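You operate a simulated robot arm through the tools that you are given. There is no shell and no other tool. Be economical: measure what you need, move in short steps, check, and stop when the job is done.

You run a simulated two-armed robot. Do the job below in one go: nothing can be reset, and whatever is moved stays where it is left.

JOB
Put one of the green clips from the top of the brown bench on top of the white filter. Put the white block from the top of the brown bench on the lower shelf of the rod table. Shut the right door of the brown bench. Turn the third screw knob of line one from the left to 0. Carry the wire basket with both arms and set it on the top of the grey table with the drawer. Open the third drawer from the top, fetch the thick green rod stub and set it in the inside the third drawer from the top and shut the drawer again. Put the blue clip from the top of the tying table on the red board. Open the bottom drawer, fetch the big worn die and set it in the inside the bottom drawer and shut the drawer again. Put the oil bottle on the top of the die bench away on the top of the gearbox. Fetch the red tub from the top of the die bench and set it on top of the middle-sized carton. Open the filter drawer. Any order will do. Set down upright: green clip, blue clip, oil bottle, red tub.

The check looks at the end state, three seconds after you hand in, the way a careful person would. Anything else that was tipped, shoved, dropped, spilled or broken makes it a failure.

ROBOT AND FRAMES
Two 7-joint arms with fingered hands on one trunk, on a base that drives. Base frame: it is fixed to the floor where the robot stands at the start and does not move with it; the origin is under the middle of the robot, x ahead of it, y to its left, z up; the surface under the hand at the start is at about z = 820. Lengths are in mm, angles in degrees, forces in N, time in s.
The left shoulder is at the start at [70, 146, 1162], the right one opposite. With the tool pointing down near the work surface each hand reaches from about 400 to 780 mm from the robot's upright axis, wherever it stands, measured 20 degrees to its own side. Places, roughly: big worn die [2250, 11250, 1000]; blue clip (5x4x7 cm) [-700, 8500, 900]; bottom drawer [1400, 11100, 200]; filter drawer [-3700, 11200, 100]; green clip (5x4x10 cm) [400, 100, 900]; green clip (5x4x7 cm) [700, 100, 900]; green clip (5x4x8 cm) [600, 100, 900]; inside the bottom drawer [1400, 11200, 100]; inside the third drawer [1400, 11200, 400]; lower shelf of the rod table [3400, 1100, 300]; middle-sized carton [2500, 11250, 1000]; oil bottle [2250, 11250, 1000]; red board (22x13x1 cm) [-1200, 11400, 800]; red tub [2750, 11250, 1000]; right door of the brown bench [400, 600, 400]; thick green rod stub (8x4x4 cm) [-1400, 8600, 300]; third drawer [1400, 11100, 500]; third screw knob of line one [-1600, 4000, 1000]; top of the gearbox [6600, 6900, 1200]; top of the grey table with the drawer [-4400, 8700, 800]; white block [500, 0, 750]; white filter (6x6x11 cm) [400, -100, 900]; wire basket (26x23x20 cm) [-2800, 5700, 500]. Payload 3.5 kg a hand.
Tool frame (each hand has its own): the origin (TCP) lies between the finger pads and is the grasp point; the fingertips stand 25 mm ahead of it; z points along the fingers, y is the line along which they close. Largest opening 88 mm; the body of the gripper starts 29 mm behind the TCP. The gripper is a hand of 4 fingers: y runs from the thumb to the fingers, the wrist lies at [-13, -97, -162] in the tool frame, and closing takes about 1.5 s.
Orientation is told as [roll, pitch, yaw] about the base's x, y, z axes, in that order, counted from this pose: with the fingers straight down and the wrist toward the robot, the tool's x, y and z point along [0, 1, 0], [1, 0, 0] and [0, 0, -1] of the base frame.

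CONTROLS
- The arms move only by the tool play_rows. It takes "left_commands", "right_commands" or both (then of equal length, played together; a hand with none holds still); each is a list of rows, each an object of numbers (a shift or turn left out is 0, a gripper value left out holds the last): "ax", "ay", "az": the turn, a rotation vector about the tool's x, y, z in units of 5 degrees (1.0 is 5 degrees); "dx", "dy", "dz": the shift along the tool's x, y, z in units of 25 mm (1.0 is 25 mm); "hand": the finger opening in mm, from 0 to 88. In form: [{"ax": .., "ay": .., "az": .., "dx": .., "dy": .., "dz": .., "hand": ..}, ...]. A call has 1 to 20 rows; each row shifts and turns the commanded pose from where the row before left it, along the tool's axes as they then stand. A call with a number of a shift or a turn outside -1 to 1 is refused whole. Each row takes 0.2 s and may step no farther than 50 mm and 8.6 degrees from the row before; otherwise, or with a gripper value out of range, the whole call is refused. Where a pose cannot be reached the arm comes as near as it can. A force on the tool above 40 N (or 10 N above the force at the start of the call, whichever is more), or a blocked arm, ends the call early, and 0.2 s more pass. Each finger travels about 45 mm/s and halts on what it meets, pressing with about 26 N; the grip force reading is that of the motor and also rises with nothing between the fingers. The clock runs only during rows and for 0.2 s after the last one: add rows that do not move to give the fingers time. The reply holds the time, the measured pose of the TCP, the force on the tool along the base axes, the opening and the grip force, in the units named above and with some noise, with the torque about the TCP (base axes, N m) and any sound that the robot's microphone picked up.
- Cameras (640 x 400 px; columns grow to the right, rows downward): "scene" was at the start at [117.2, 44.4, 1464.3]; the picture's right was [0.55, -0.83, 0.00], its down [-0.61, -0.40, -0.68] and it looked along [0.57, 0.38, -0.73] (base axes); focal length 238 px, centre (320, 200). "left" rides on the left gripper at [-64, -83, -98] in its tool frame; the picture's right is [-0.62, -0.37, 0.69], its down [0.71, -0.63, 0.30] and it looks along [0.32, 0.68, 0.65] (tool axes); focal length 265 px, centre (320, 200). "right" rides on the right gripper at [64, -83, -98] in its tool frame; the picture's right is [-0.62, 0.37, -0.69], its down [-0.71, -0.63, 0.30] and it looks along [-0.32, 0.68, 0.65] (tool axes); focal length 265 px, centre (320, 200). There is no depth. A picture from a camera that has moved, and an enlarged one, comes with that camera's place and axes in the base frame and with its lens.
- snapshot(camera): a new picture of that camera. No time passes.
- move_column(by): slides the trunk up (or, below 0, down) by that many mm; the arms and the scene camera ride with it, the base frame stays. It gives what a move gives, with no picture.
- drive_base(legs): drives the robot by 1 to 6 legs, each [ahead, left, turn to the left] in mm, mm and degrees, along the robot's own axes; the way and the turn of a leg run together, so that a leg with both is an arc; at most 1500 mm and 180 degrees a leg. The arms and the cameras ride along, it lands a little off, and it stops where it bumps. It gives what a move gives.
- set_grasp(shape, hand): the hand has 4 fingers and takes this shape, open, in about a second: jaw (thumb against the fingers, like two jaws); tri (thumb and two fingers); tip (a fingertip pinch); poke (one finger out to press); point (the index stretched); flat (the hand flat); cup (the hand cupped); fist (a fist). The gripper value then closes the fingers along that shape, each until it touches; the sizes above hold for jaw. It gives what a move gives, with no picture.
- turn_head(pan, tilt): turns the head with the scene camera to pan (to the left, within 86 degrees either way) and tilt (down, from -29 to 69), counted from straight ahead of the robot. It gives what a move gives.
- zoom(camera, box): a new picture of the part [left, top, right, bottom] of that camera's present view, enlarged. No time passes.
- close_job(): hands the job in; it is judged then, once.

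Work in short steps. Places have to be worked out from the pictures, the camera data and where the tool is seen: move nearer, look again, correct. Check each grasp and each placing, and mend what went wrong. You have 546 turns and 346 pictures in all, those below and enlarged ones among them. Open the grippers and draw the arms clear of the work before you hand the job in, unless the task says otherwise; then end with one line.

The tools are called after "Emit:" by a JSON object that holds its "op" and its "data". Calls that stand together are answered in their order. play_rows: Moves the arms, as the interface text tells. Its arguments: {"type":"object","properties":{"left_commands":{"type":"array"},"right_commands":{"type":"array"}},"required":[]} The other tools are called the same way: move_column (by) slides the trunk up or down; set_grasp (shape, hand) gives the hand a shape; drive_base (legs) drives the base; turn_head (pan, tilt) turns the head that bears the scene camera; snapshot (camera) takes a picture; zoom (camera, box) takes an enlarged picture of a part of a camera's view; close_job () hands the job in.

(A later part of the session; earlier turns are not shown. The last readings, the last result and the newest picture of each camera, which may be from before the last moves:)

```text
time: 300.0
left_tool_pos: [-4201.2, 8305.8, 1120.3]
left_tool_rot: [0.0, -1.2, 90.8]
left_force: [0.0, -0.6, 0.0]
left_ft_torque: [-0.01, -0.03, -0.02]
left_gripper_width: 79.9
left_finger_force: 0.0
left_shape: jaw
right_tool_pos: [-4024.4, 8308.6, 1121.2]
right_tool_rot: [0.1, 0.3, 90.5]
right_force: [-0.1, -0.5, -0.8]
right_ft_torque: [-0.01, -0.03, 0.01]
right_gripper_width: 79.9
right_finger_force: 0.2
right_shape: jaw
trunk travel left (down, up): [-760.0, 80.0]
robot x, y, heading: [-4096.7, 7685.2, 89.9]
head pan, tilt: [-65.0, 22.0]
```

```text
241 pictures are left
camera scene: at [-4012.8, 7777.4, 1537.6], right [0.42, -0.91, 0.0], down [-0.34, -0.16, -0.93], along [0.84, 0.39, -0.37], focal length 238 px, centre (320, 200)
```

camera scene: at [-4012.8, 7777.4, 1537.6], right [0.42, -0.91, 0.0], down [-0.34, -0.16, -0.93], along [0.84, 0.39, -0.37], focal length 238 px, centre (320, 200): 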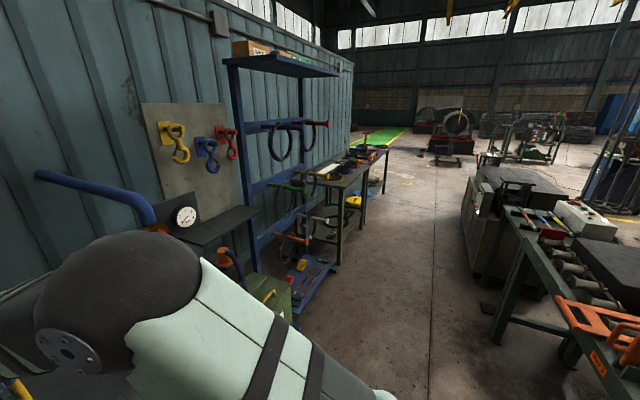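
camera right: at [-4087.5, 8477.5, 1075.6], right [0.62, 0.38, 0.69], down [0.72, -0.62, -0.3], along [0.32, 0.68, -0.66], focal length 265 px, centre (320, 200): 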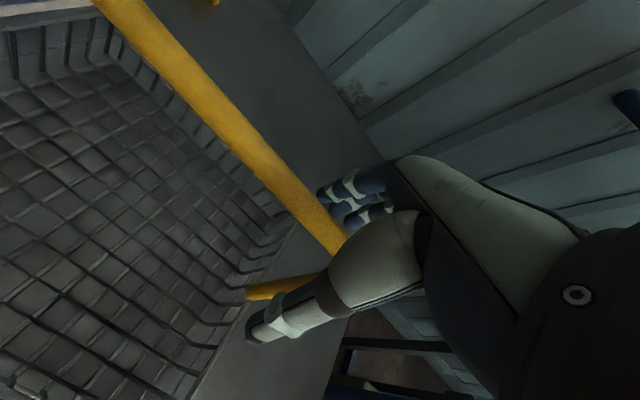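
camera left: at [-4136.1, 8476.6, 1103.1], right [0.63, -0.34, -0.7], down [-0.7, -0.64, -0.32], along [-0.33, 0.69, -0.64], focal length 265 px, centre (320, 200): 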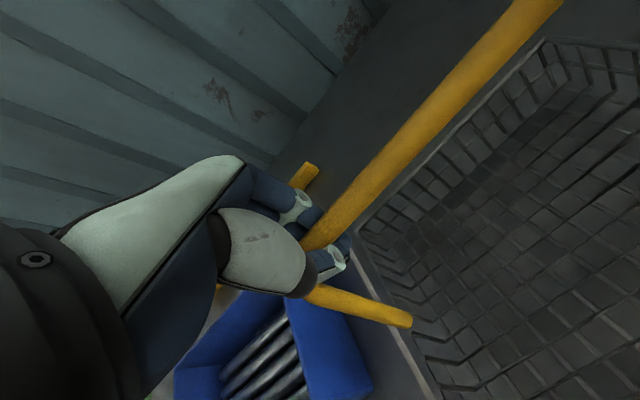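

Corridor is clear along y≈7770. Drive right to the tying table.

Emit:
{"op": "drive_base", "data": {"legs": [[80, -1450, 0], [0, -1200, 0]]}}

Emit:
{"op": "turn_head", "data": {"pan": -5, "tilt": 35}}

Emit:
{"op": "snapshot", "data": {"camera": "scene"}}

```text
time: 312.8
left_tool_pos: [-1566.9, 8362.3, 1121.1]
left_tool_rot: [-0.1, -1.3, 90.3]
left_force: [-0.2, -0.6, -0.5]
left_ft_torque: [-0.01, -0.01, 0.02]
left_gripper_width: 80.0
left_finger_force: 0.2
left_shape: jaw
right_tool_pos: [-1388.4, 8362.7, 1121.5]
right_tool_rot: [0.1, 0.4, 89.9]
right_force: [-0.7, -0.1, 0.3]
right_ft_torque: [-0.01, -0.01, 0.02]
right_gripper_width: 80.0
right_finger_force: 0.1
right_shape: jaw
trunk travel left (down, up): [-760.0, 80.0]
robot x, y, heading: [-1467.8, 7743.1, 89.2]
head pan, tilt: [-65.0, 22.0]
```

```text
time: 314.1
left_tool_pos: [-1564.6, 8361.4, 1121.8]
left_tool_rot: [-0.2, -1.2, 90.2]
left_force: [-0.3, 0.0, -0.6]
left_ft_torque: [-0.01, 0.03, -0.03]
left_gripper_width: 79.8
left_finger_force: 0.1
left_shape: jaw
right_tool_pos: [-1387.3, 8363.0, 1120.8]
right_tool_rot: [0.0, 0.2, 89.9]
right_force: [0.3, -0.2, 1.2]
right_ft_torque: [0.03, -0.02, 0.0]
right_gripper_width: 80.0
right_finger_force: 0.0
right_shape: jaw
trunk travel left (down, up): [-760.0, 80.0]
robot x, y, heading: [-1467.0, 7741.7, 89.4]
head pan, tilt: [-5.0, 35.0]
```

```text
240 pictures are left
camera scene: at [-1458.0, 7881.1, 1516.9], right [1.0, -0.1, 0.0], down [-0.06, -0.57, -0.82], along [0.08, 0.82, -0.57], focal length 238 px, centre (320, 200)
```

scene: 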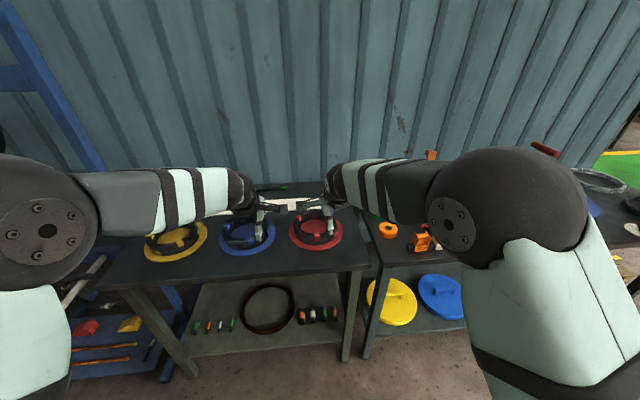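

Stubs lie on the lower shelf. Zoom in.

Emit:
{"op": "zoom", "data": {"camera": "scene", "box": [180, 270, 380, 360]}}

Emit:
{"op": "zoom", "data": {"camera": "scene", "box": [340, 140, 640, 340]}}

```text
3.20 times, centred on (280, 315) of scene
camera zoom: at [-1458.0, 7881.1, 1516.9], right [1.0, -0.1, 0.0], down [-0.06, -0.57, -0.82], along [0.08, 0.82, -0.57], focal length 761 px, centre (448, -168)
```

zoom: 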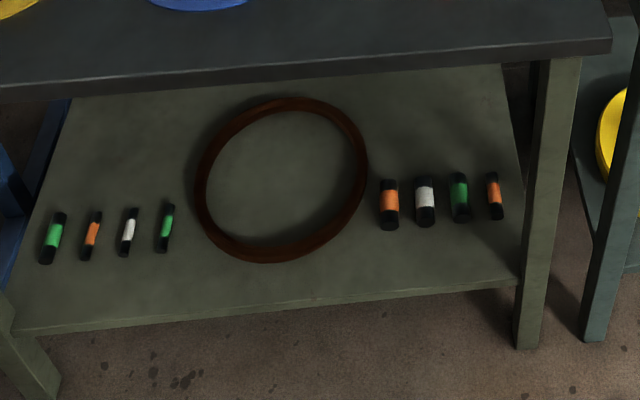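

```text
2.00 times, centred on (490, 240) of scene
camera zoom: at [-1458.0, 7881.1, 1516.9], right [1.0, -0.1, 0.0], down [-0.06, -0.57, -0.82], along [0.08, 0.82, -0.57], focal length 476 px, centre (-20, 120)
```

zoom: 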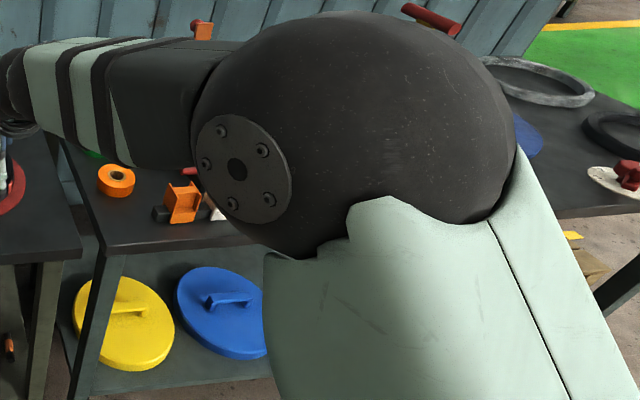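

The thick green stub is at about [-1376,8558], shelf z≈300, table-top edge y≈8447. I raise/retract the left hand and turn the right hand 90° (close across the stub), then position for lowering.

Emit:
{"op": "play_rows", "data": {"left_commands": [{"dz": -1, "dy": -0.5}, {"dz": -1, "dy": -0.5}, {"dz": -1, "dy": -0.5}, {"dz": -1, "dy": -0.5}, {"dz": -1, "dy": -0.5}, {"dz": -1, "dy": -0.5}, {"dz": -1, "dy": -0.5}, {"dz": -1, "dy": -0.5}, {"dz": -1, "dy": -0.5}, {"dz": -1, "dy": -0.5}, {"dx": 0.5}, {"dx": 0.5}, {"dx": 0.5}, {}, {}, {}, {}, {}], "right_commands": [{"az": -1}, {"az": -1}, {"az": -1}, {"az": -1}, {"az": -1}, {"az": -1}, {"az": -1}, {"az": -1}, {"az": -1}, {"az": -1}, {"az": -1}, {"az": -1}, {"az": -1}, {"az": -1}, {"az": -1}, {"az": -1}, {"az": -1}, {"az": -1}]}}

Emit:
{"op": "drive_base", "data": {"legs": [[-60, 45, 1]]}}

Emit:
{"op": "move_column", "data": {"by": -400}}

```text
time: 317.9
left_tool_pos: [-1602.7, 8231.3, 1367.4]
left_tool_rot: [0.0, -1.3, 90.3]
left_force: [-0.5, -0.7, 0.1]
left_ft_torque: [0.01, 0.0, 0.0]
left_gripper_width: 79.7
left_finger_force: 0.0
left_shape: jaw
right_tool_pos: [-1388.7, 8363.7, 1120.5]
right_tool_rot: [0.3, 0.0, -179.9]
right_force: [0.3, -0.1, 0.1]
right_ft_torque: [-0.02, -0.02, 0.0]
right_gripper_width: 79.8
right_finger_force: 0.0
right_shape: jaw
trunk travel left (down, up): [-760.0, 80.0]
robot x, y, heading: [-1470.5, 7744.5, 89.5]
head pan, tilt: [-5.0, 35.0]
```

```text
time: 318.9
left_tool_pos: [-1651.0, 8176.1, 1367.3]
left_tool_rot: [0.0, -1.0, 91.3]
left_force: [-0.3, 1.1, -0.7]
left_ft_torque: [-0.02, 0.0, 0.0]
left_gripper_width: 80.1
left_finger_force: 0.1
left_shape: jaw
right_tool_pos: [-1438.9, 8309.9, 1116.8]
right_tool_rot: [0.6, -0.1, -179.2]
right_force: [0.1, 0.4, -1.1]
right_ft_torque: [-0.02, 0.05, 0.03]
right_gripper_width: 79.9
right_finger_force: 0.1
right_shape: jaw
trunk travel left (down, up): [-760.0, 80.0]
robot x, y, heading: [-1515.2, 7684.8, 90.4]
head pan, tilt: [-5.0, 35.0]
```

```text
time: 322.8
left_tool_pos: [-1653.4, 8170.4, 968.0]
left_tool_rot: [-0.1, -1.2, 91.3]
left_force: [1.3, 0.2, 0.0]
left_ft_torque: [-0.02, 0.01, 0.03]
left_gripper_width: 79.7
left_finger_force: 0.0
left_shape: jaw
right_tool_pos: [-1443.5, 8305.9, 721.2]
right_tool_rot: [0.3, -0.1, -179.1]
right_force: [-0.4, 0.6, 0.1]
right_ft_torque: [0.02, 0.01, -0.01]
right_gripper_width: 79.7
right_finger_force: 0.1
right_shape: jaw
trunk travel left (down, up): [-360.0, 480.0]
robot x, y, heading: [-1511.7, 7681.6, 90.5]
head pan, tilt: [-5.0, 35.0]
```

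Lower the trunk another 80 mm and the right hand 200 mm, still in front of the table, then look.

Emit:
{"op": "move_column", "data": {"by": -80}}

Emit:
{"op": "play_rows", "data": {"right_commands": [{"dz": 1}, {"dz": 1}, {"dz": 1}, {"dz": 1}, {"dz": 1}, {"dz": 1}, {"dz": 1}, {"dz": 1}]}}

Emit:
{"op": "turn_head", "data": {"pan": -10, "tilt": 30}}

Emit:
{"op": "snapshot", "data": {"camera": "scene"}}

Emit:
{"op": "snapshot", "data": {"camera": "right"}}

```text
time: 323.9
left_tool_pos: [-1655.4, 8170.7, 888.3]
left_tool_rot: [-0.1, -1.2, 91.3]
left_force: [0.3, -0.3, -0.7]
left_ft_torque: [0.02, 0.0, 0.02]
left_gripper_width: 79.9
left_finger_force: 0.0
left_shape: jaw
right_tool_pos: [-1441.9, 8306.5, 640.5]
right_tool_rot: [0.2, -0.1, -179.2]
right_force: [0.1, -0.5, -0.5]
right_ft_torque: [0.01, 0.0, -0.02]
right_gripper_width: 79.8
right_finger_force: 0.0
right_shape: jaw
trunk travel left (down, up): [-280.0, 560.0]
robot x, y, heading: [-1514.6, 7681.9, 90.4]
head pan, tilt: [-5.0, 35.0]
```

```text
time: 325.8
left_tool_pos: [-1655.3, 8171.3, 888.0]
left_tool_rot: [-0.1, -1.1, 91.3]
left_force: [0.3, -0.2, -1.0]
left_ft_torque: [0.01, -0.01, 0.01]
left_gripper_width: 79.7
left_finger_force: 0.0
left_shape: jaw
right_tool_pos: [-1442.7, 8304.8, 441.9]
right_tool_rot: [0.3, 0.0, -179.1]
right_force: [0.2, 0.2, -0.3]
right_ft_torque: [0.0, -0.02, 0.0]
right_gripper_width: 79.7
right_finger_force: 0.1
right_shape: jaw
trunk travel left (down, up): [-280.0, 560.0]
robot x, y, heading: [-1511.7, 7686.6, 90.5]
head pan, tilt: [-5.0, 35.0]
```

```text
time: 326.4
left_tool_pos: [-1655.8, 8170.6, 888.4]
left_tool_rot: [0.0, -1.2, 91.3]
left_force: [0.5, 0.3, -0.3]
left_ft_torque: [-0.02, -0.01, 0.03]
left_gripper_width: 79.9
left_finger_force: 0.1
left_shape: jaw
right_tool_pos: [-1443.3, 8302.9, 441.8]
right_tool_rot: [0.3, 0.0, -179.1]
right_force: [0.9, -0.1, 0.8]
right_ft_torque: [-0.01, 0.01, -0.04]
right_gripper_width: 79.9
right_finger_force: 0.0
right_shape: jaw
trunk travel left (down, up): [-280.0, 560.0]
robot x, y, heading: [-1514.1, 7680.9, 90.2]
head pan, tilt: [-10.0, 30.0]
```

```text
237 pictures are left
camera scene: at [-1497.2, 7824.6, 1044.7], right [0.99, -0.17, 0.0], down [-0.08, -0.49, -0.87], along [0.15, 0.85, -0.5], focal length 238 px, centre (320, 200)
```

scene: 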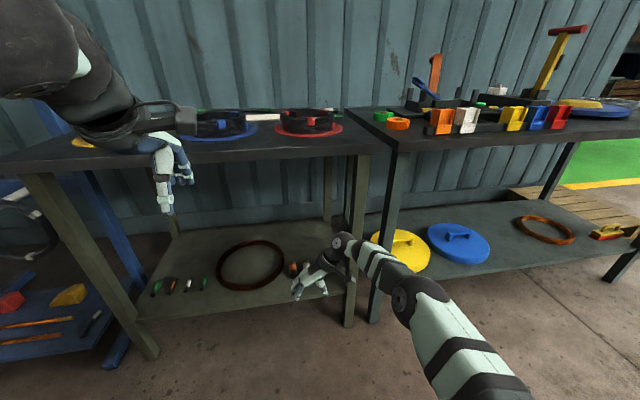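

```text
236 pictures are left
camera right: at [-1358.8, 8241.8, 540.8], right [-0.38, 0.62, 0.69], down [0.62, 0.72, -0.31], along [-0.69, 0.31, -0.66], focal length 265 px, centre (320, 200)
```

right: 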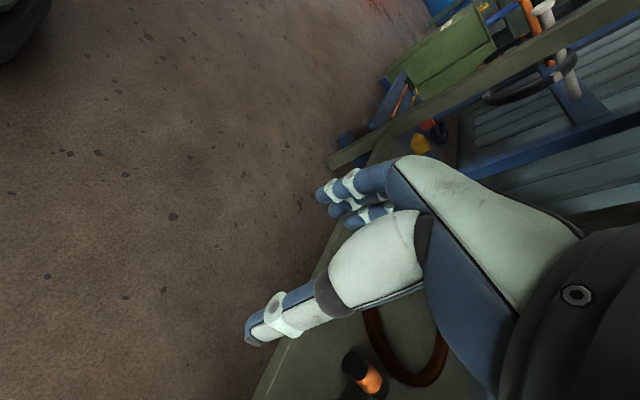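

The right forearm would meet the table leg, so I swap: the left hand (wrist to the left, free space) takes the stub. Exchange the poses of both hands.

Emit:
{"op": "play_rows", "data": {"right_commands": [{"dz": -1, "az": 1}, {"dz": -1, "az": 1}, {"dz": -1, "az": 1}, {"dz": -1, "az": 1}, {"dz": -1, "az": 1}, {"dz": -1, "az": 1}, {"dz": -1, "az": 1}, {"dz": -1, "az": 1}, {"dz": -1, "az": 1}, {"dz": -1, "az": 1}, {"dz": -1, "az": 1}, {"dz": -1, "az": 1}, {"dz": -1, "az": 1}, {"dz": -1, "az": 1}, {"dz": -1, "az": 1}, {"dz": -1, "az": 1}, {"dz": -1, "az": 1}, {"dz": -1, "az": 1}], "left_commands": [{"dz": 1}, {"dz": 1}, {"dz": 1}, {"dz": 1}, {"dz": 1}, {"dz": 1}, {"dz": 1}, {"dz": 1}, {"dz": 1}, {"dz": 1, "dy": 0.5}, {"dz": 1, "dy": 0.5}, {"dz": 1, "dy": 0.5}, {"dz": 1, "dy": 0.5}, {"dz": 1, "dy": 0.5}, {"dz": 1, "dy": 0.5}, {"dz": 1, "dy": 0.5}, {"dz": 1, "dy": 0.5}, {"dz": 1, "dy": 0.5}]}}

Emit:
{"op": "play_rows", "data": {"left_commands": [{"az": 1}, {"az": 1}, {"az": 1}, {"az": 1}, {"az": 1}, {"az": 1}, {"az": 1}, {"az": 1}, {"az": 1}, {"az": 1}, {"az": 1}, {"az": 1}, {"az": 1}, {"az": 1}, {"az": 1}, {"az": 1}, {"az": 1}, {"az": 1}], "right_commands": [{"dz": -1}, {"dz": -1}, {"dy": -1}, {"dy": -1}, {"dy": -1}, {"dx": -1}, {"dx": -1}, {}, {}, {}, {}, {}, {}, {}, {}, {}, {}, {}]}}

Emit:
{"op": "snapshot", "data": {"camera": "scene"}}

```text
time: 330.2
left_tool_pos: [-1657.8, 8292.4, 439.8]
left_tool_rot: [-0.2, -1.2, 91.3]
left_force: [0.6, 0.4, -1.0]
left_ft_torque: [-0.02, -0.01, 0.01]
left_gripper_width: 79.9
left_finger_force: 0.0
left_shape: jaw
right_tool_pos: [-1443.7, 8309.2, 890.9]
right_tool_rot: [0.0, 0.4, 90.7]
right_force: [0.1, 0.2, 0.1]
right_ft_torque: [-0.01, -0.01, 0.0]
right_gripper_width: 80.0
right_finger_force: 0.0
right_shape: jaw
trunk travel left (down, up): [-280.0, 560.0]
robot x, y, heading: [-1517.6, 7685.4, 90.4]
head pan, tilt: [-10.0, 30.0]
```

```text
time: 334.0
left_tool_pos: [-1656.9, 8292.6, 441.4]
left_tool_rot: [1.2, -0.1, 1.2]
left_force: [0.0, 0.7, 1.2]
left_ft_torque: [0.04, 0.03, -0.03]
left_gripper_width: 79.8
left_finger_force: 0.0
left_shape: jaw
right_tool_pos: [-1390.7, 8223.5, 918.2]
right_tool_rot: [-0.1, 0.4, 90.8]
right_force: [0.0, -0.4, 0.9]
right_ft_torque: [0.0, 0.0, -0.01]
right_gripper_width: 79.5
right_finger_force: 0.0
right_shape: jaw
right hand out of reach, approached as far as the arm can: row 1, 2
trunk travel left (down, up): [-280.0, 560.0]
robot x, y, heading: [-1512.0, 7686.0, 90.1]
head pan, tilt: [-10.0, 30.0]
```

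```text
235 pictures are left
camera scene: at [-1497.3, 7824.7, 1044.7], right [0.99, -0.17, 0.0], down [-0.08, -0.49, -0.87], along [0.15, 0.85, -0.5], focal length 238 px, centre (320, 200)
```

scene: 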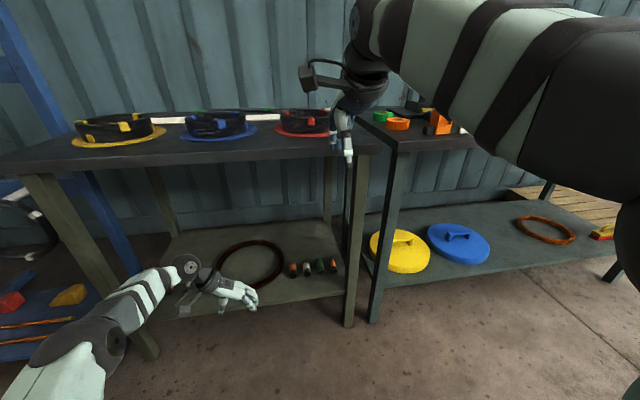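

Good. Drive 280 mm right, and look with the left camera.

Emit:
{"op": "drive_base", "data": {"legs": [[0, -280, 0]]}}

Emit:
{"op": "snapshot", "data": {"camera": "left"}}

Emit:
{"op": "snapshot", "data": {"camera": "scene"}}

```text
time: 336.0
left_tool_pos: [-1368.0, 8292.9, 441.4]
left_tool_rot: [1.2, 0.0, 1.1]
left_force: [0.4, 0.1, 0.7]
left_ft_torque: [-0.02, -0.02, -0.01]
left_gripper_width: 79.8
left_finger_force: 0.1
left_shape: jaw
right_tool_pos: [-1101.4, 8224.5, 917.6]
right_tool_rot: [0.0, 0.3, 90.8]
right_force: [-0.5, -0.4, 0.0]
right_ft_torque: [0.0, 0.04, 0.0]
right_gripper_width: 79.7
right_finger_force: 0.1
right_shape: jaw
trunk travel left (down, up): [-280.0, 560.0]
robot x, y, heading: [-1226.4, 7685.6, 90.2]
head pan, tilt: [-10.0, 30.0]
```

```text
234 pictures are left
camera left: at [-1450.8, 8224.6, 538.6], right [-0.35, -0.61, -0.71], down [-0.64, 0.71, -0.29], along [0.68, 0.35, -0.65], focal length 265 px, centre (320, 200)
```

left: 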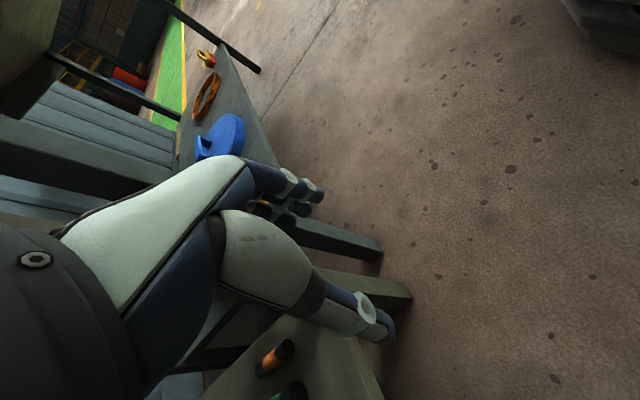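

```text
233 pictures are left
camera scene: at [-1208.1, 7825.9, 1044.7], right [0.99, -0.17, 0.0], down [-0.09, -0.49, -0.87], along [0.15, 0.85, -0.5], focal length 238 px, centre (320, 200)
```

scene: 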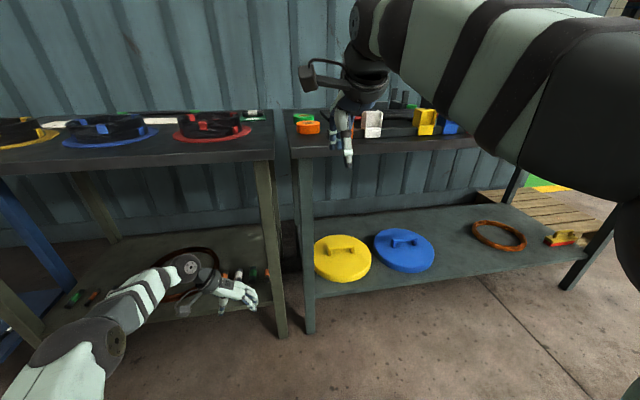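

Emit:
{"op": "zoom", "data": {"camera": "scene", "box": [160, 220, 320, 340]}}

```text
3.33 times, centred on (240, 280) of scene
camera zoom: at [-1208.1, 7825.9, 1044.7], right [0.99, -0.17, 0.0], down [-0.09, -0.49, -0.87], along [0.15, 0.85, -0.5], focal length 793 px, centre (587, -67)
```

zoom: 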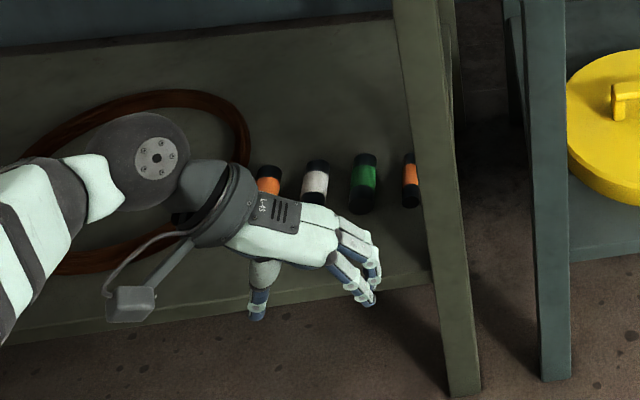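

The stub centre triangulates near [-1373,8595], shelf z≈240. I pull the right hand back so it stays short of the other table, then drive 230 mm in.

Emit:
{"op": "play_rows", "data": {"right_commands": [{"dy": -1}, {"dy": -1}, {"dy": -1}, {"dy": -1}, {"dy": -1}]}}

Emit:
{"op": "drive_base", "data": {"legs": [[230, 0, 0]]}}

Emit:
{"op": "snapshot", "data": {"camera": "left"}}

Emit:
{"op": "zoom", "data": {"camera": "scene", "box": [160, 220, 320, 340]}}

```text
time: 337.2
left_tool_pos: [-1367.9, 8293.6, 440.7]
left_tool_rot: [1.2, 0.0, 1.2]
left_force: [-1.1, -0.6, -0.4]
left_ft_torque: [0.01, -0.02, 0.01]
left_gripper_width: 80.2
left_finger_force: 0.1
left_shape: jaw
right_tool_pos: [-1101.2, 8106.1, 915.4]
right_tool_rot: [0.1, 0.3, 90.8]
right_force: [1.1, 0.4, 0.3]
right_ft_torque: [0.02, -0.01, 0.0]
right_gripper_width: 80.0
right_finger_force: 0.0
right_shape: jaw
right hand out of reach, approached as far as the arm can: row 1, 5
trunk travel left (down, up): [-280.0, 560.0]
robot x, y, heading: [-1223.5, 7687.0, 90.3]
head pan, tilt: [-10.0, 30.0]
```

```text
time: 338.9
left_tool_pos: [-1372.1, 8525.2, 440.8]
left_tool_rot: [1.1, -0.1, 1.4]
left_force: [0.0, 1.0, -0.1]
left_ft_torque: [0.03, -0.01, 0.01]
left_gripper_width: 79.9
left_finger_force: 0.0
left_shape: jaw
right_tool_pos: [-1105.6, 8340.9, 915.2]
right_tool_rot: [0.2, 0.3, 91.0]
right_force: [0.2, 0.8, 1.4]
right_ft_torque: [0.01, -0.03, 0.02]
right_gripper_width: 80.1
right_finger_force: 0.1
right_shape: jaw
trunk travel left (down, up): [-280.0, 560.0]
robot x, y, heading: [-1226.8, 7919.1, 90.5]
head pan, tilt: [-10.0, 30.0]
```

```text
231 pictures are left
camera left: at [-1453.9, 8456.3, 538.1], right [-0.35, -0.61, -0.71], down [-0.65, 0.7, -0.29], along [0.68, 0.35, -0.65], focal length 265 px, centre (320, 200)
```

left: 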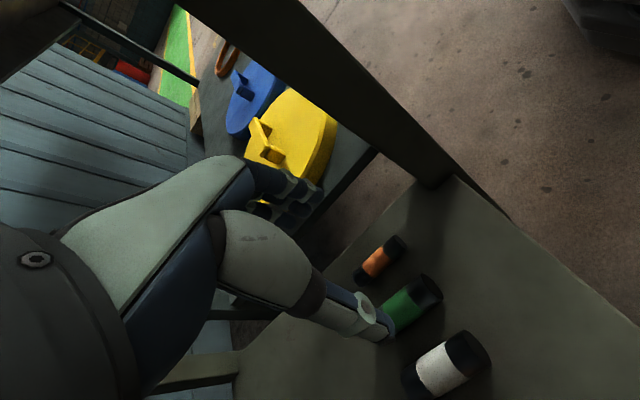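

```text
3.33 times, centred on (240, 280) of scene
camera zoom: at [-1210.4, 8058.7, 1044.6], right [0.99, -0.17, 0.0], down [-0.08, -0.49, -0.87], along [0.14, 0.85, -0.5], focal length 793 px, centre (587, -67)
```

zoom: 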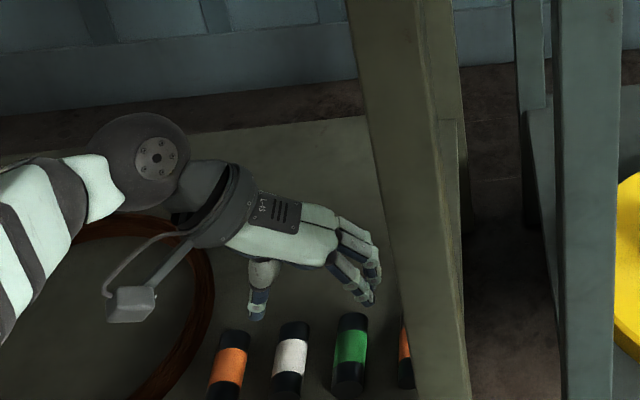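

Stub centre: [-1371,8576,266], axis along y; neighbours 57–62 mm away, so I narrow the opening to 50 and move above it at z≈345 to check.

Emit:
{"op": "play_rows", "data": {"left_commands": [{"dx": 0.7, "hand": 50}, {"dx": 0.7}, {"dx": 0.65, "dy": 0.1}, {"dz": 0.95}, {"dz": 0.95}, {"dz": 0.95}, {"dz": 0.95}, {}, {}]}}

Emit:
{"op": "snapshot", "data": {"camera": "left"}}

Emit:
{"op": "zoom", "data": {"camera": "scene", "box": [160, 240, 320, 360]}}

```text
time: 340.9
left_tool_pos: [-1365.8, 8540.6, 366.7]
left_tool_rot: [1.2, -0.2, 1.4]
left_force: [0.1, -0.7, 0.2]
left_ft_torque: [0.04, -0.02, 0.04]
left_gripper_width: 50.5
left_finger_force: 0.1
left_shape: jaw
left hand out of reach, approached as far as the arm can: row 3, 4, 5, 6, 7
right_tool_pos: [-1103.7, 8339.1, 915.1]
right_tool_rot: [0.1, 0.3, 91.1]
right_force: [-0.2, 0.2, 0.1]
right_ft_torque: [0.02, 0.0, -0.01]
right_gripper_width: 80.1
right_finger_force: 0.1
right_shape: jaw
trunk travel left (down, up): [-280.0, 560.0]
robot x, y, heading: [-1227.5, 7920.9, 90.3]
head pan, tilt: [-10.0, 30.0]
```

```text
229 pictures are left
camera left: at [-1448.8, 8470.9, 464.0], right [-0.35, -0.61, -0.71], down [-0.65, 0.71, -0.29], along [0.68, 0.35, -0.65], focal length 265 px, centre (320, 200)
```

left: 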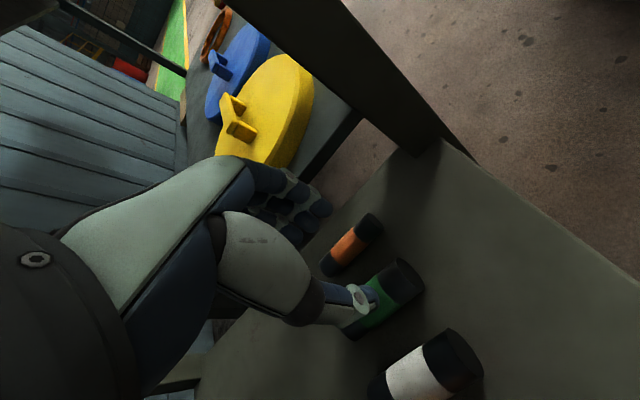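

```text
3.33 times, centred on (240, 300) of scene
camera zoom: at [-1210.3, 8058.0, 1044.7], right [0.99, -0.17, 0.0], down [-0.08, -0.49, -0.87], along [0.14, 0.85, -0.5], focal length 793 px, centre (587, -133)
```

zoom: 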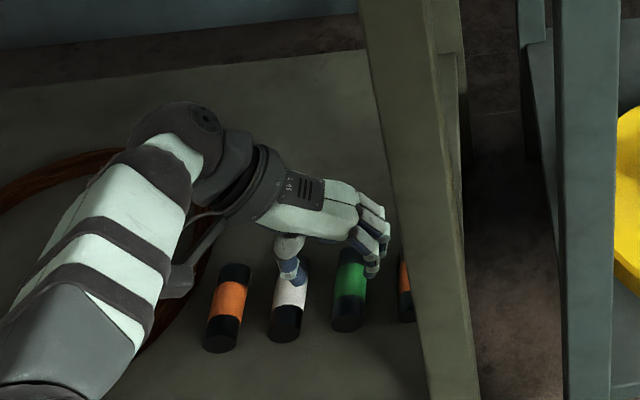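

The arm is at its limit; I drive 35 mm forward and lower the trunk 40 mm, then look again.

Emit:
{"op": "drive_base", "data": {"legs": [[35, 0, 0]]}}

Emit:
{"op": "move_column", "data": {"by": -40}}

Emit:
{"op": "snapshot", "data": {"camera": "left"}}

Emit:
{"op": "zoom", "data": {"camera": "scene", "box": [160, 240, 320, 360]}}

```text
time: 341.8
left_tool_pos: [-1366.9, 8575.5, 365.6]
left_tool_rot: [1.1, -0.1, 1.4]
left_force: [-0.2, 0.0, 0.6]
left_ft_torque: [-0.02, 0.0, 0.03]
left_gripper_width: 50.4
left_finger_force: 0.0
left_shape: jaw
right_tool_pos: [-1105.6, 8375.6, 915.0]
right_tool_rot: [0.2, 0.4, 91.0]
right_force: [-0.2, 0.4, -0.7]
right_ft_torque: [-0.04, 0.0, 0.0]
right_gripper_width: 79.8
right_finger_force: 0.0
right_shape: jaw
trunk travel left (down, up): [-280.0, 560.0]
robot x, y, heading: [-1227.5, 7954.4, 90.3]
head pan, tilt: [-10.0, 30.0]
```

```text
time: 342.6
left_tool_pos: [-1366.3, 8575.1, 330.8]
left_tool_rot: [1.4, -0.2, 1.5]
left_force: [-0.3, -0.1, 1.5]
left_ft_torque: [-0.01, -0.02, 0.03]
left_gripper_width: 50.4
left_finger_force: 0.0
left_shape: jaw
right_tool_pos: [-1106.0, 8371.4, 882.4]
right_tool_rot: [0.2, -0.7, 91.1]
right_force: [2.2, -2.7, 38.6]
right_ft_torque: [1.92, -0.26, -0.09]
right_gripper_width: 79.0
right_finger_force: 0.1
right_shape: jaw
trunk travel left (down, up): [-240.0, 600.0]
robot x, y, heading: [-1225.3, 7953.0, 90.3]
head pan, tilt: [-10.0, 30.0]
```

```text
227 pictures are left
camera left: at [-1449.3, 8504.6, 427.3], right [-0.35, -0.61, -0.71], down [-0.65, 0.71, -0.29], along [0.68, 0.36, -0.64], focal length 265 px, centre (320, 200)
```

left: 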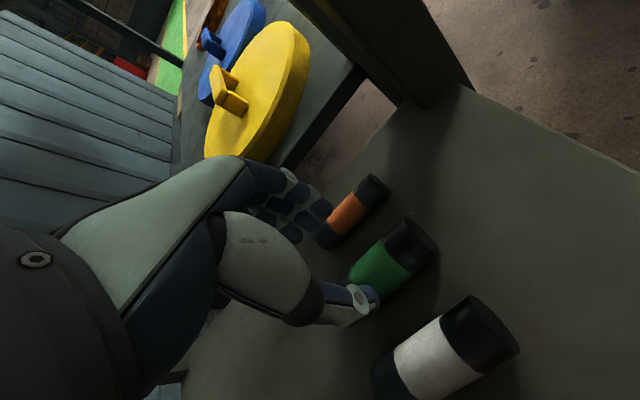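

```text
3.33 times, centred on (240, 300) of scene
camera zoom: at [-1211.3, 8088.9, 1006.0], right [0.99, -0.17, 0.0], down [-0.08, -0.49, -0.87], along [0.14, 0.86, -0.5], focal length 793 px, centre (587, -133)
```

zoom: 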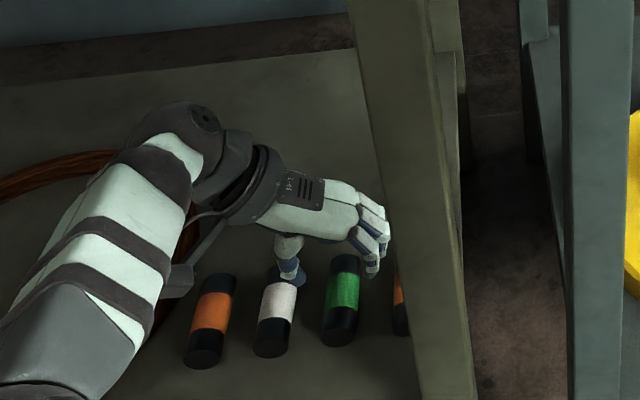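

The right fingertips touched the other table's edge. Raise the trunk back and retract the right hand before continuing.

Emit:
{"op": "move_column", "data": {"by": 40}}

Emit:
{"op": "play_rows", "data": {"right_commands": [{"dz": -0.8}, {"dy": -1}, {"dy": -1}, {"dy": -1}, {"dy": -1}]}}

Emit:
{"op": "turn_head", "data": {"pan": -25, "tilt": 25}}

Emit:
{"op": "snapshot", "data": {"camera": "scene"}}

```text
time: 343.5
left_tool_pos: [-1366.8, 8575.7, 366.0]
left_tool_rot: [1.0, -0.2, 1.4]
left_force: [0.3, -0.2, -0.3]
left_ft_torque: [0.03, 0.0, 0.0]
left_gripper_width: 50.4
left_finger_force: 0.0
left_shape: jaw
right_tool_pos: [-1104.5, 8374.6, 913.6]
right_tool_rot: [0.1, 0.4, 91.0]
right_force: [0.8, 0.2, -0.1]
right_ft_torque: [0.01, 0.0, -0.04]
right_gripper_width: 79.9
right_finger_force: 0.0
right_shape: jaw
trunk travel left (down, up): [-280.0, 560.0]
robot x, y, heading: [-1226.1, 7956.1, 90.4]
head pan, tilt: [-10.0, 30.0]
```

```text
time: 344.7
left_tool_pos: [-1367.5, 8574.9, 367.8]
left_tool_rot: [1.2, -0.2, 1.5]
left_force: [-0.4, 0.4, -0.1]
left_ft_torque: [-0.02, 0.02, 0.0]
left_gripper_width: 50.7
left_finger_force: 0.0
left_shape: jaw
right_tool_pos: [-1124.1, 8339.1, 881.7]
right_tool_rot: [0.1, 0.2, 91.1]
right_force: [0.2, -0.3, -0.2]
right_ft_torque: [-0.01, -0.02, -0.02]
right_gripper_width: 80.1
right_finger_force: 0.0
right_shape: jaw
right hand out of reach, approached as far as the arm can: row 1, 2, 3, 4, 5
trunk travel left (down, up): [-280.0, 560.0]
robot x, y, heading: [-1223.6, 7951.2, 90.6]
head pan, tilt: [-10.0, 30.0]
```

```text
time: 345.4
left_tool_pos: [-1368.0, 8575.5, 367.1]
left_tool_rot: [1.3, -0.1, 1.4]
left_force: [0.5, 0.3, 0.4]
left_ft_torque: [0.04, 0.02, -0.02]
left_gripper_width: 50.5
left_finger_force: 0.1
left_shape: jaw
right_tool_pos: [-1124.1, 8339.5, 880.6]
right_tool_rot: [0.2, 0.3, 91.1]
right_force: [-0.1, -0.4, 0.3]
right_ft_torque: [0.01, -0.02, -0.02]
right_gripper_width: 79.6
right_finger_force: 0.1
right_shape: jaw
trunk travel left (down, up): [-280.0, 560.0]
robot x, y, heading: [-1226.8, 7953.2, 90.5]
head pan, tilt: [-25.0, 25.0]
```

```text
225 pictures are left
camera scene: at [-1187.4, 8088.0, 1052.7], right [0.91, -0.42, 0.0], down [-0.18, -0.38, -0.91], along [0.38, 0.82, -0.42], focal length 238 px, centre (320, 200)
```

scene: 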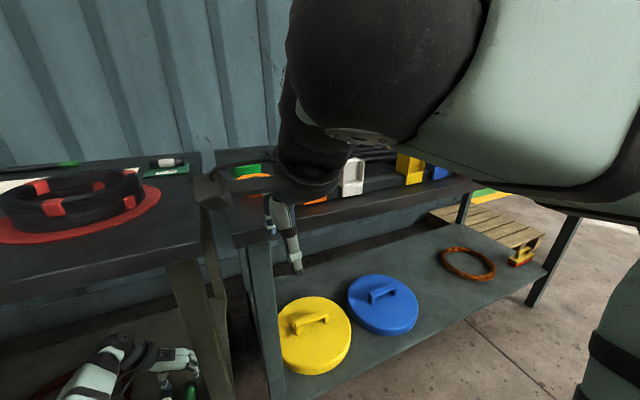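

The right arm is cramped. I back the base 200 mm, then reconfigure the right hand lower and to the side, then return.

Emit:
{"op": "drive_base", "data": {"legs": [[-220, 0, 0]]}}

Emit:
{"op": "play_rows", "data": {"right_commands": [{"dx": -1}, {"dx": -1}, {"dx": -1}, {"dx": -1}, {"dx": -1, "dy": -0.5}, {"dx": -1, "dy": -0.5}, {"dx": -1, "dy": -0.5}, {"dx": -1, "dy": -0.5, "dz": 0.5}, {"dy": -0.5, "dz": 1}, {"dy": -0.5, "dz": 1}, {"dz": 1}, {"dz": 1}, {"dz": 1}, {"dz": 1}, {"dz": 1}]}}

Emit:
{"op": "snapshot", "data": {"camera": "scene"}}

```text
time: 347.1
left_tool_pos: [-1368.0, 8357.7, 367.5]
left_tool_rot: [1.2, -0.1, 1.6]
left_force: [-0.1, 0.0, -0.5]
left_ft_torque: [0.02, 0.0, 0.01]
left_gripper_width: 50.2
left_finger_force: 0.0
left_shape: jaw
right_tool_pos: [-1123.8, 8123.3, 882.3]
right_tool_rot: [0.2, 0.2, 91.3]
right_force: [0.0, -0.2, -0.3]
right_ft_torque: [0.04, 0.03, -0.03]
right_gripper_width: 80.0
right_finger_force: 0.1
right_shape: jaw
trunk travel left (down, up): [-280.0, 560.0]
robot x, y, heading: [-1223.1, 7736.1, 90.9]
head pan, tilt: [-25.0, 25.0]
```

```text
time: 350.3
left_tool_pos: [-1367.4, 8357.1, 367.3]
left_tool_rot: [1.1, -0.1, 1.6]
left_force: [-0.2, 0.7, 0.1]
left_ft_torque: [0.02, 0.0, -0.01]
left_gripper_width: 50.5
left_finger_force: 0.0
left_shape: jaw
right_tool_pos: [-956.8, 8132.6, 644.8]
right_tool_rot: [0.1, 0.3, 91.3]
right_force: [0.2, -0.4, -0.7]
right_ft_torque: [0.01, 0.03, -0.02]
right_gripper_width: 79.6
right_finger_force: 0.1
right_shape: jaw
right hand out of reach, approached as far as the arm can: row 1, 2, 3, 4, 5, 6, 7, 8
trunk travel left (down, up): [-280.0, 560.0]
robot x, y, heading: [-1222.5, 7733.8, 90.6]
head pan, tilt: [-25.0, 25.0]
```

```text
224 pictures are left
camera scene: at [-1185.8, 7870.8, 1052.7], right [0.91, -0.41, 0.0], down [-0.17, -0.39, -0.91], along [0.37, 0.83, -0.42], focal length 238 px, centre (320, 200)
```

scene: 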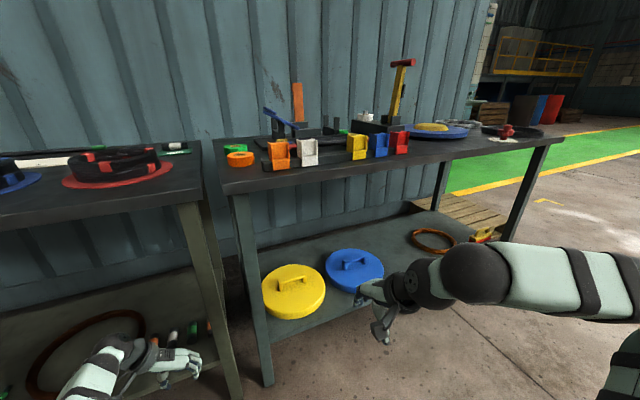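

Right hand now hangs in front of the other table, clear. Drive back in 220 mm and lower the trunk 45 mm.

Emit:
{"op": "drive_base", "data": {"legs": [[220, 0, 0]]}}

Emit:
{"op": "move_column", "data": {"by": -45}}

Emit:
{"op": "turn_head", "data": {"pan": 12, "tilt": 50}}

Emit:
{"op": "snapshot", "data": {"camera": "left"}}

Emit:
{"op": "snapshot", "data": {"camera": "scene"}}

```text
time: 352.0
left_tool_pos: [-1371.3, 8579.0, 364.7]
left_tool_rot: [1.1, -0.2, 1.7]
left_force: [-0.3, 0.4, 0.0]
left_ft_torque: [0.0, -0.07, 0.0]
left_gripper_width: 50.0
left_finger_force: 0.1
left_shape: jaw
right_tool_pos: [-959.5, 8355.7, 645.4]
right_tool_rot: [0.1, 0.3, 91.4]
right_force: [-1.0, 0.2, 0.5]
right_ft_torque: [0.01, 0.03, -0.03]
right_gripper_width: 80.0
right_finger_force: 0.0
right_shape: jaw
trunk travel left (down, up): [-280.0, 560.0]
robot x, y, heading: [-1224.7, 7960.6, 90.7]
head pan, tilt: [-25.0, 25.0]
```

```text
time: 352.9
left_tool_pos: [-1371.4, 8580.4, 322.2]
left_tool_rot: [1.3, 0.0, 1.7]
left_force: [0.1, 0.3, -1.0]
left_ft_torque: [-0.01, -0.01, 0.0]
left_gripper_width: 50.7
left_finger_force: 0.1
left_shape: jaw
right_tool_pos: [-958.8, 8355.1, 600.9]
right_tool_rot: [0.1, 0.3, 91.4]
right_force: [-0.4, -0.4, 0.1]
right_ft_torque: [0.0, 0.01, 0.01]
right_gripper_width: 79.7
right_finger_force: 0.1
right_shape: jaw
trunk travel left (down, up): [-235.0, 605.0]
robot x, y, heading: [-1226.5, 7959.1, 90.6]
head pan, tilt: [-25.0, 25.0]
```

```text
time: 353.9
left_tool_pos: [-1371.7, 8579.5, 321.8]
left_tool_rot: [1.2, -0.2, 1.7]
left_force: [0.0, -0.9, -0.3]
left_ft_torque: [0.01, 0.01, 0.01]
left_gripper_width: 50.5
left_finger_force: 0.1
left_shape: jaw
right_tool_pos: [-960.2, 8354.6, 600.8]
right_tool_rot: [0.2, 0.2, 91.5]
right_force: [-0.7, 0.2, 0.8]
right_ft_torque: [-0.01, 0.0, -0.03]
right_gripper_width: 79.7
right_finger_force: 0.1
right_shape: jaw
trunk travel left (down, up): [-235.0, 605.0]
robot x, y, heading: [-1226.9, 7959.8, 90.7]
head pan, tilt: [12.0, 50.0]
```

```text
223 pictures are left
camera left: at [-1453.4, 8510.0, 419.1], right [-0.35, -0.62, -0.71], down [-0.65, 0.7, -0.29], along [0.67, 0.36, -0.65], focal length 265 px, centre (320, 200)
```

left: 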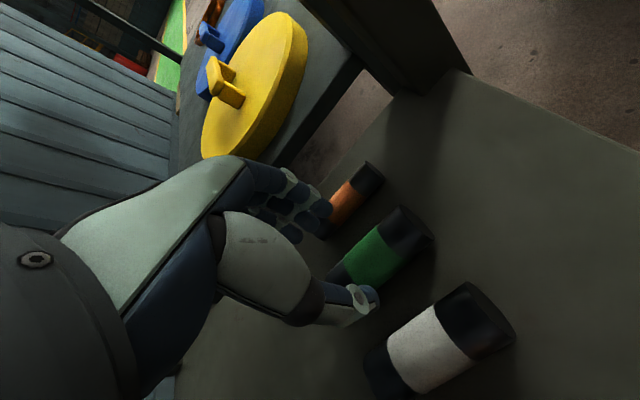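

```text
222 pictures are left
camera scene: at [-1243.6, 8084.5, 970.2], right [0.98, 0.22, 0.0], down [0.17, -0.75, -0.64], along [-0.14, 0.63, -0.77], focal length 238 px, centre (320, 200)
```

scene: 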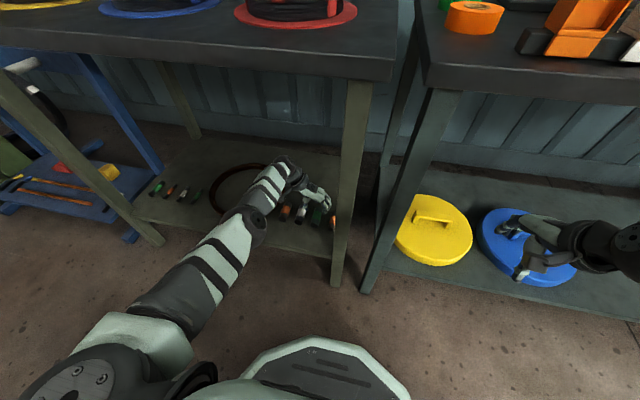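

Aligned (stub at x≈-1371, TCP -1371.7). Nudge +2 mm in x and lower 30 mm with the trunk.

Emit:
{"op": "play_rows", "data": {"left_commands": [{"dy": 0.08}, {}]}}

Emit:
{"op": "move_column", "data": {"by": -30}}

Emit:
{"op": "snapshot", "data": {"camera": "left"}}

Emit:
{"op": "zoom", "data": {"camera": "scene", "box": [240, 150, 360, 250]}}

```text
time: 354.5
left_tool_pos: [-1369.0, 8579.7, 321.3]
left_tool_rot: [1.2, -0.1, 1.7]
left_force: [-1.2, 0.8, -0.6]
left_ft_torque: [-0.01, 0.0, 0.0]
left_gripper_width: 50.1
left_finger_force: 0.0
left_shape: jaw
right_tool_pos: [-959.7, 8354.9, 600.0]
right_tool_rot: [0.2, 0.3, 91.5]
right_force: [-0.5, 0.2, -0.6]
right_ft_torque: [-0.02, 0.04, -0.02]
right_gripper_width: 80.1
right_finger_force: 0.1
right_shape: jaw
trunk travel left (down, up): [-235.0, 605.0]
robot x, y, heading: [-1231.8, 7956.9, 91.0]
head pan, tilt: [12.0, 50.0]
```

```text
time: 355.3
left_tool_pos: [-1369.0, 8580.9, 290.6]
left_tool_rot: [1.2, -0.1, 1.7]
left_force: [0.4, 0.4, 0.6]
left_ft_torque: [-0.01, 0.01, 0.03]
left_gripper_width: 50.4
left_finger_force: 0.1
left_shape: jaw
right_tool_pos: [-960.1, 8354.8, 569.7]
right_tool_rot: [0.3, 0.3, 91.4]
right_force: [-0.1, -0.5, -0.2]
right_ft_torque: [0.01, 0.02, -0.01]
right_gripper_width: 79.8
right_finger_force: 0.1
right_shape: jaw
trunk travel left (down, up): [-205.0, 635.0]
robot x, y, heading: [-1225.7, 7960.4, 91.0]
head pan, tilt: [12.0, 50.0]
```

```text
221 pictures are left
camera left: at [-1451.4, 8510.2, 389.1], right [-0.35, -0.62, -0.71], down [-0.65, 0.7, -0.29], along [0.67, 0.36, -0.65], focal length 265 px, centre (320, 200)
```

left: 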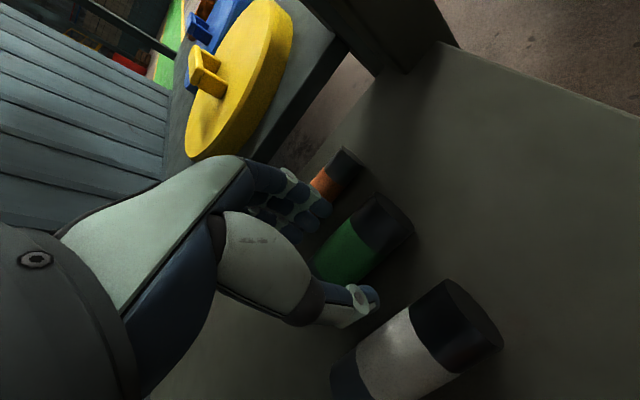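

```text
4.00 times, centred on (300, 200) of scene
camera zoom: at [-1243.7, 8084.3, 940.2], right [0.98, 0.22, 0.0], down [0.17, -0.75, -0.64], along [-0.14, 0.63, -0.77], focal length 952 px, centre (400, 200)
```

zoom: 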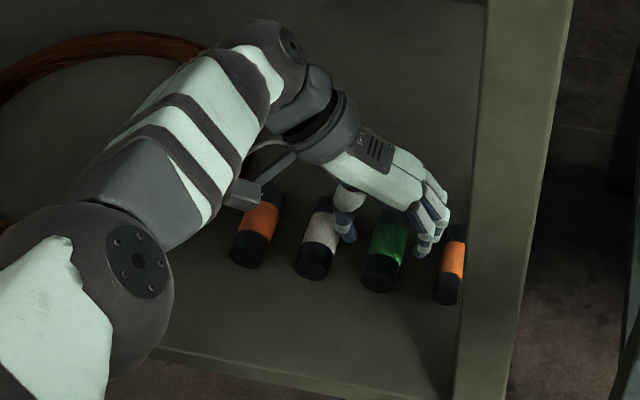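

Thumb slid into the gap, no contact. Lower 14 mm more and close.

Emit:
{"op": "move_column", "data": {"by": -14}}

Emit:
{"op": "play_rows", "data": {"left_commands": [{"hand": 40}, {"hand": 25}, {"hand": 20}, {"hand": 20}, {"hand": 20}, {"hand": 20}]}}

Emit:
{"op": "snapshot", "data": {"camera": "left"}}

```text
time: 355.9
left_tool_pos: [-1370.4, 8581.0, 277.4]
left_tool_rot: [1.1, -0.1, 1.6]
left_force: [1.1, -0.3, 0.1]
left_ft_torque: [0.05, -0.01, -0.02]
left_gripper_width: 50.5
left_finger_force: 0.1
left_shape: jaw
right_tool_pos: [-958.8, 8354.5, 556.2]
right_tool_rot: [0.2, 0.3, 91.4]
right_force: [-0.2, -0.4, 0.7]
right_ft_torque: [0.01, 0.02, 0.03]
right_gripper_width: 80.1
right_finger_force: 0.2
right_shape: jaw
trunk travel left (down, up): [-191.0, 649.0]
robot x, y, heading: [-1225.0, 7960.3, 90.7]
head pan, tilt: [12.0, 50.0]
```

```text
time: 357.3
left_tool_pos: [-1369.5, 8579.9, 278.4]
left_tool_rot: [1.2, -0.1, 1.8]
left_force: [-0.3, 0.0, -0.9]
left_ft_torque: [0.01, 0.0, -0.06]
left_gripper_width: 26.1
left_finger_force: 25.8
left_shape: jaw
right_tool_pos: [-958.6, 8355.3, 556.2]
right_tool_rot: [0.3, 0.3, 91.4]
right_force: [0.2, 0.4, -0.2]
right_ft_torque: [0.01, 0.01, -0.01]
right_gripper_width: 79.9
right_finger_force: 0.0
right_shape: jaw
trunk travel left (down, up): [-191.0, 649.0]
robot x, y, heading: [-1228.2, 7955.9, 90.8]
head pan, tilt: [12.0, 50.0]
```

```text
219 pictures are left
camera left: at [-1451.3, 8510.3, 374.8], right [-0.35, -0.62, -0.71], down [-0.65, 0.7, -0.29], along [0.67, 0.36, -0.65], focal length 265 px, centre (320, 200)
```

left: 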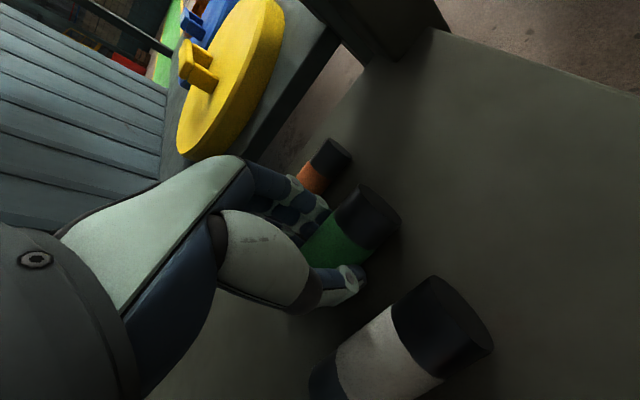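

Gripped (26 mm). Lift 110 mm with the trunk, then drive straight back out.

Emit:
{"op": "move_column", "data": {"by": 110}}

Emit:
{"op": "drive_base", "data": {"legs": [[-330, 0, 0]]}}

Emit:
{"op": "snapshot", "data": {"camera": "left"}}

Emit:
{"op": "move_column", "data": {"by": 400}}

```text
time: 358.7
left_tool_pos: [-1369.4, 8580.4, 385.7]
left_tool_rot: [1.0, -0.1, 1.7]
left_force: [-0.5, -0.1, -4.5]
left_ft_torque: [-0.02, 0.04, -0.02]
left_gripper_width: 25.7
left_finger_force: 25.9
left_shape: jaw
right_tool_pos: [-960.6, 8355.9, 666.6]
right_tool_rot: [0.2, 0.3, 91.5]
right_force: [-0.1, 0.0, 0.7]
right_ft_torque: [-0.02, 0.01, 0.0]
right_gripper_width: 79.7
right_finger_force: 0.0
right_shape: jaw
trunk travel left (down, up): [-301.0, 539.0]
robot x, y, heading: [-1226.4, 7958.8, 91.0]
head pan, tilt: [12.0, 50.0]
```

```text
time: 360.9
left_tool_pos: [-1362.7, 8254.1, 387.7]
left_tool_rot: [1.3, -0.1, 1.4]
left_force: [0.6, 0.2, -4.0]
left_ft_torque: [0.03, 0.01, -0.03]
left_gripper_width: 25.3
left_finger_force: 26.3
left_shape: jaw
right_tool_pos: [-953.4, 8026.0, 666.1]
right_tool_rot: [0.1, 0.3, 91.1]
right_force: [-0.6, 0.3, 0.0]
right_ft_torque: [0.0, 0.0, 0.0]
right_gripper_width: 80.1
right_finger_force: 0.2
right_shape: jaw
trunk travel left (down, up): [-301.0, 539.0]
robot x, y, heading: [-1227.3, 7632.9, 90.5]
head pan, tilt: [12.0, 50.0]
```

```text
218 pictures are left
camera left: at [-1444.8, 8184.6, 484.8], right [-0.35, -0.61, -0.71], down [-0.65, 0.7, -0.29], along [0.68, 0.35, -0.65], focal length 265 px, centre (320, 200)
```

left: 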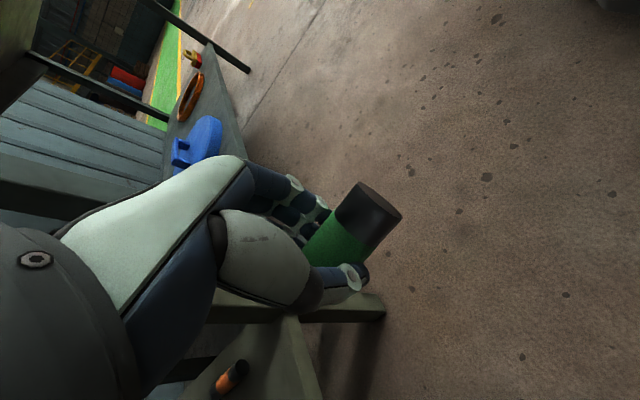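

```text
time: 364.7
left_tool_pos: [-1363.5, 8255.1, 785.8]
left_tool_rot: [1.1, 0.0, 1.5]
left_force: [0.5, -0.6, -3.8]
left_ft_torque: [0.02, -0.03, 0.03]
left_gripper_width: 25.7
left_finger_force: 25.6
left_shape: jaw
right_tool_pos: [-954.1, 8027.0, 1065.4]
right_tool_rot: [0.2, 0.2, 91.1]
right_force: [0.3, 0.3, 0.0]
right_ft_torque: [-0.02, 0.02, 0.03]
right_gripper_width: 79.8
right_finger_force: 0.0
right_shape: jaw
trunk travel left (down, up): [-701.0, 139.0]
robot x, y, heading: [-1223.8, 7629.1, 90.3]
head pan, tilt: [12.0, 50.0]
```

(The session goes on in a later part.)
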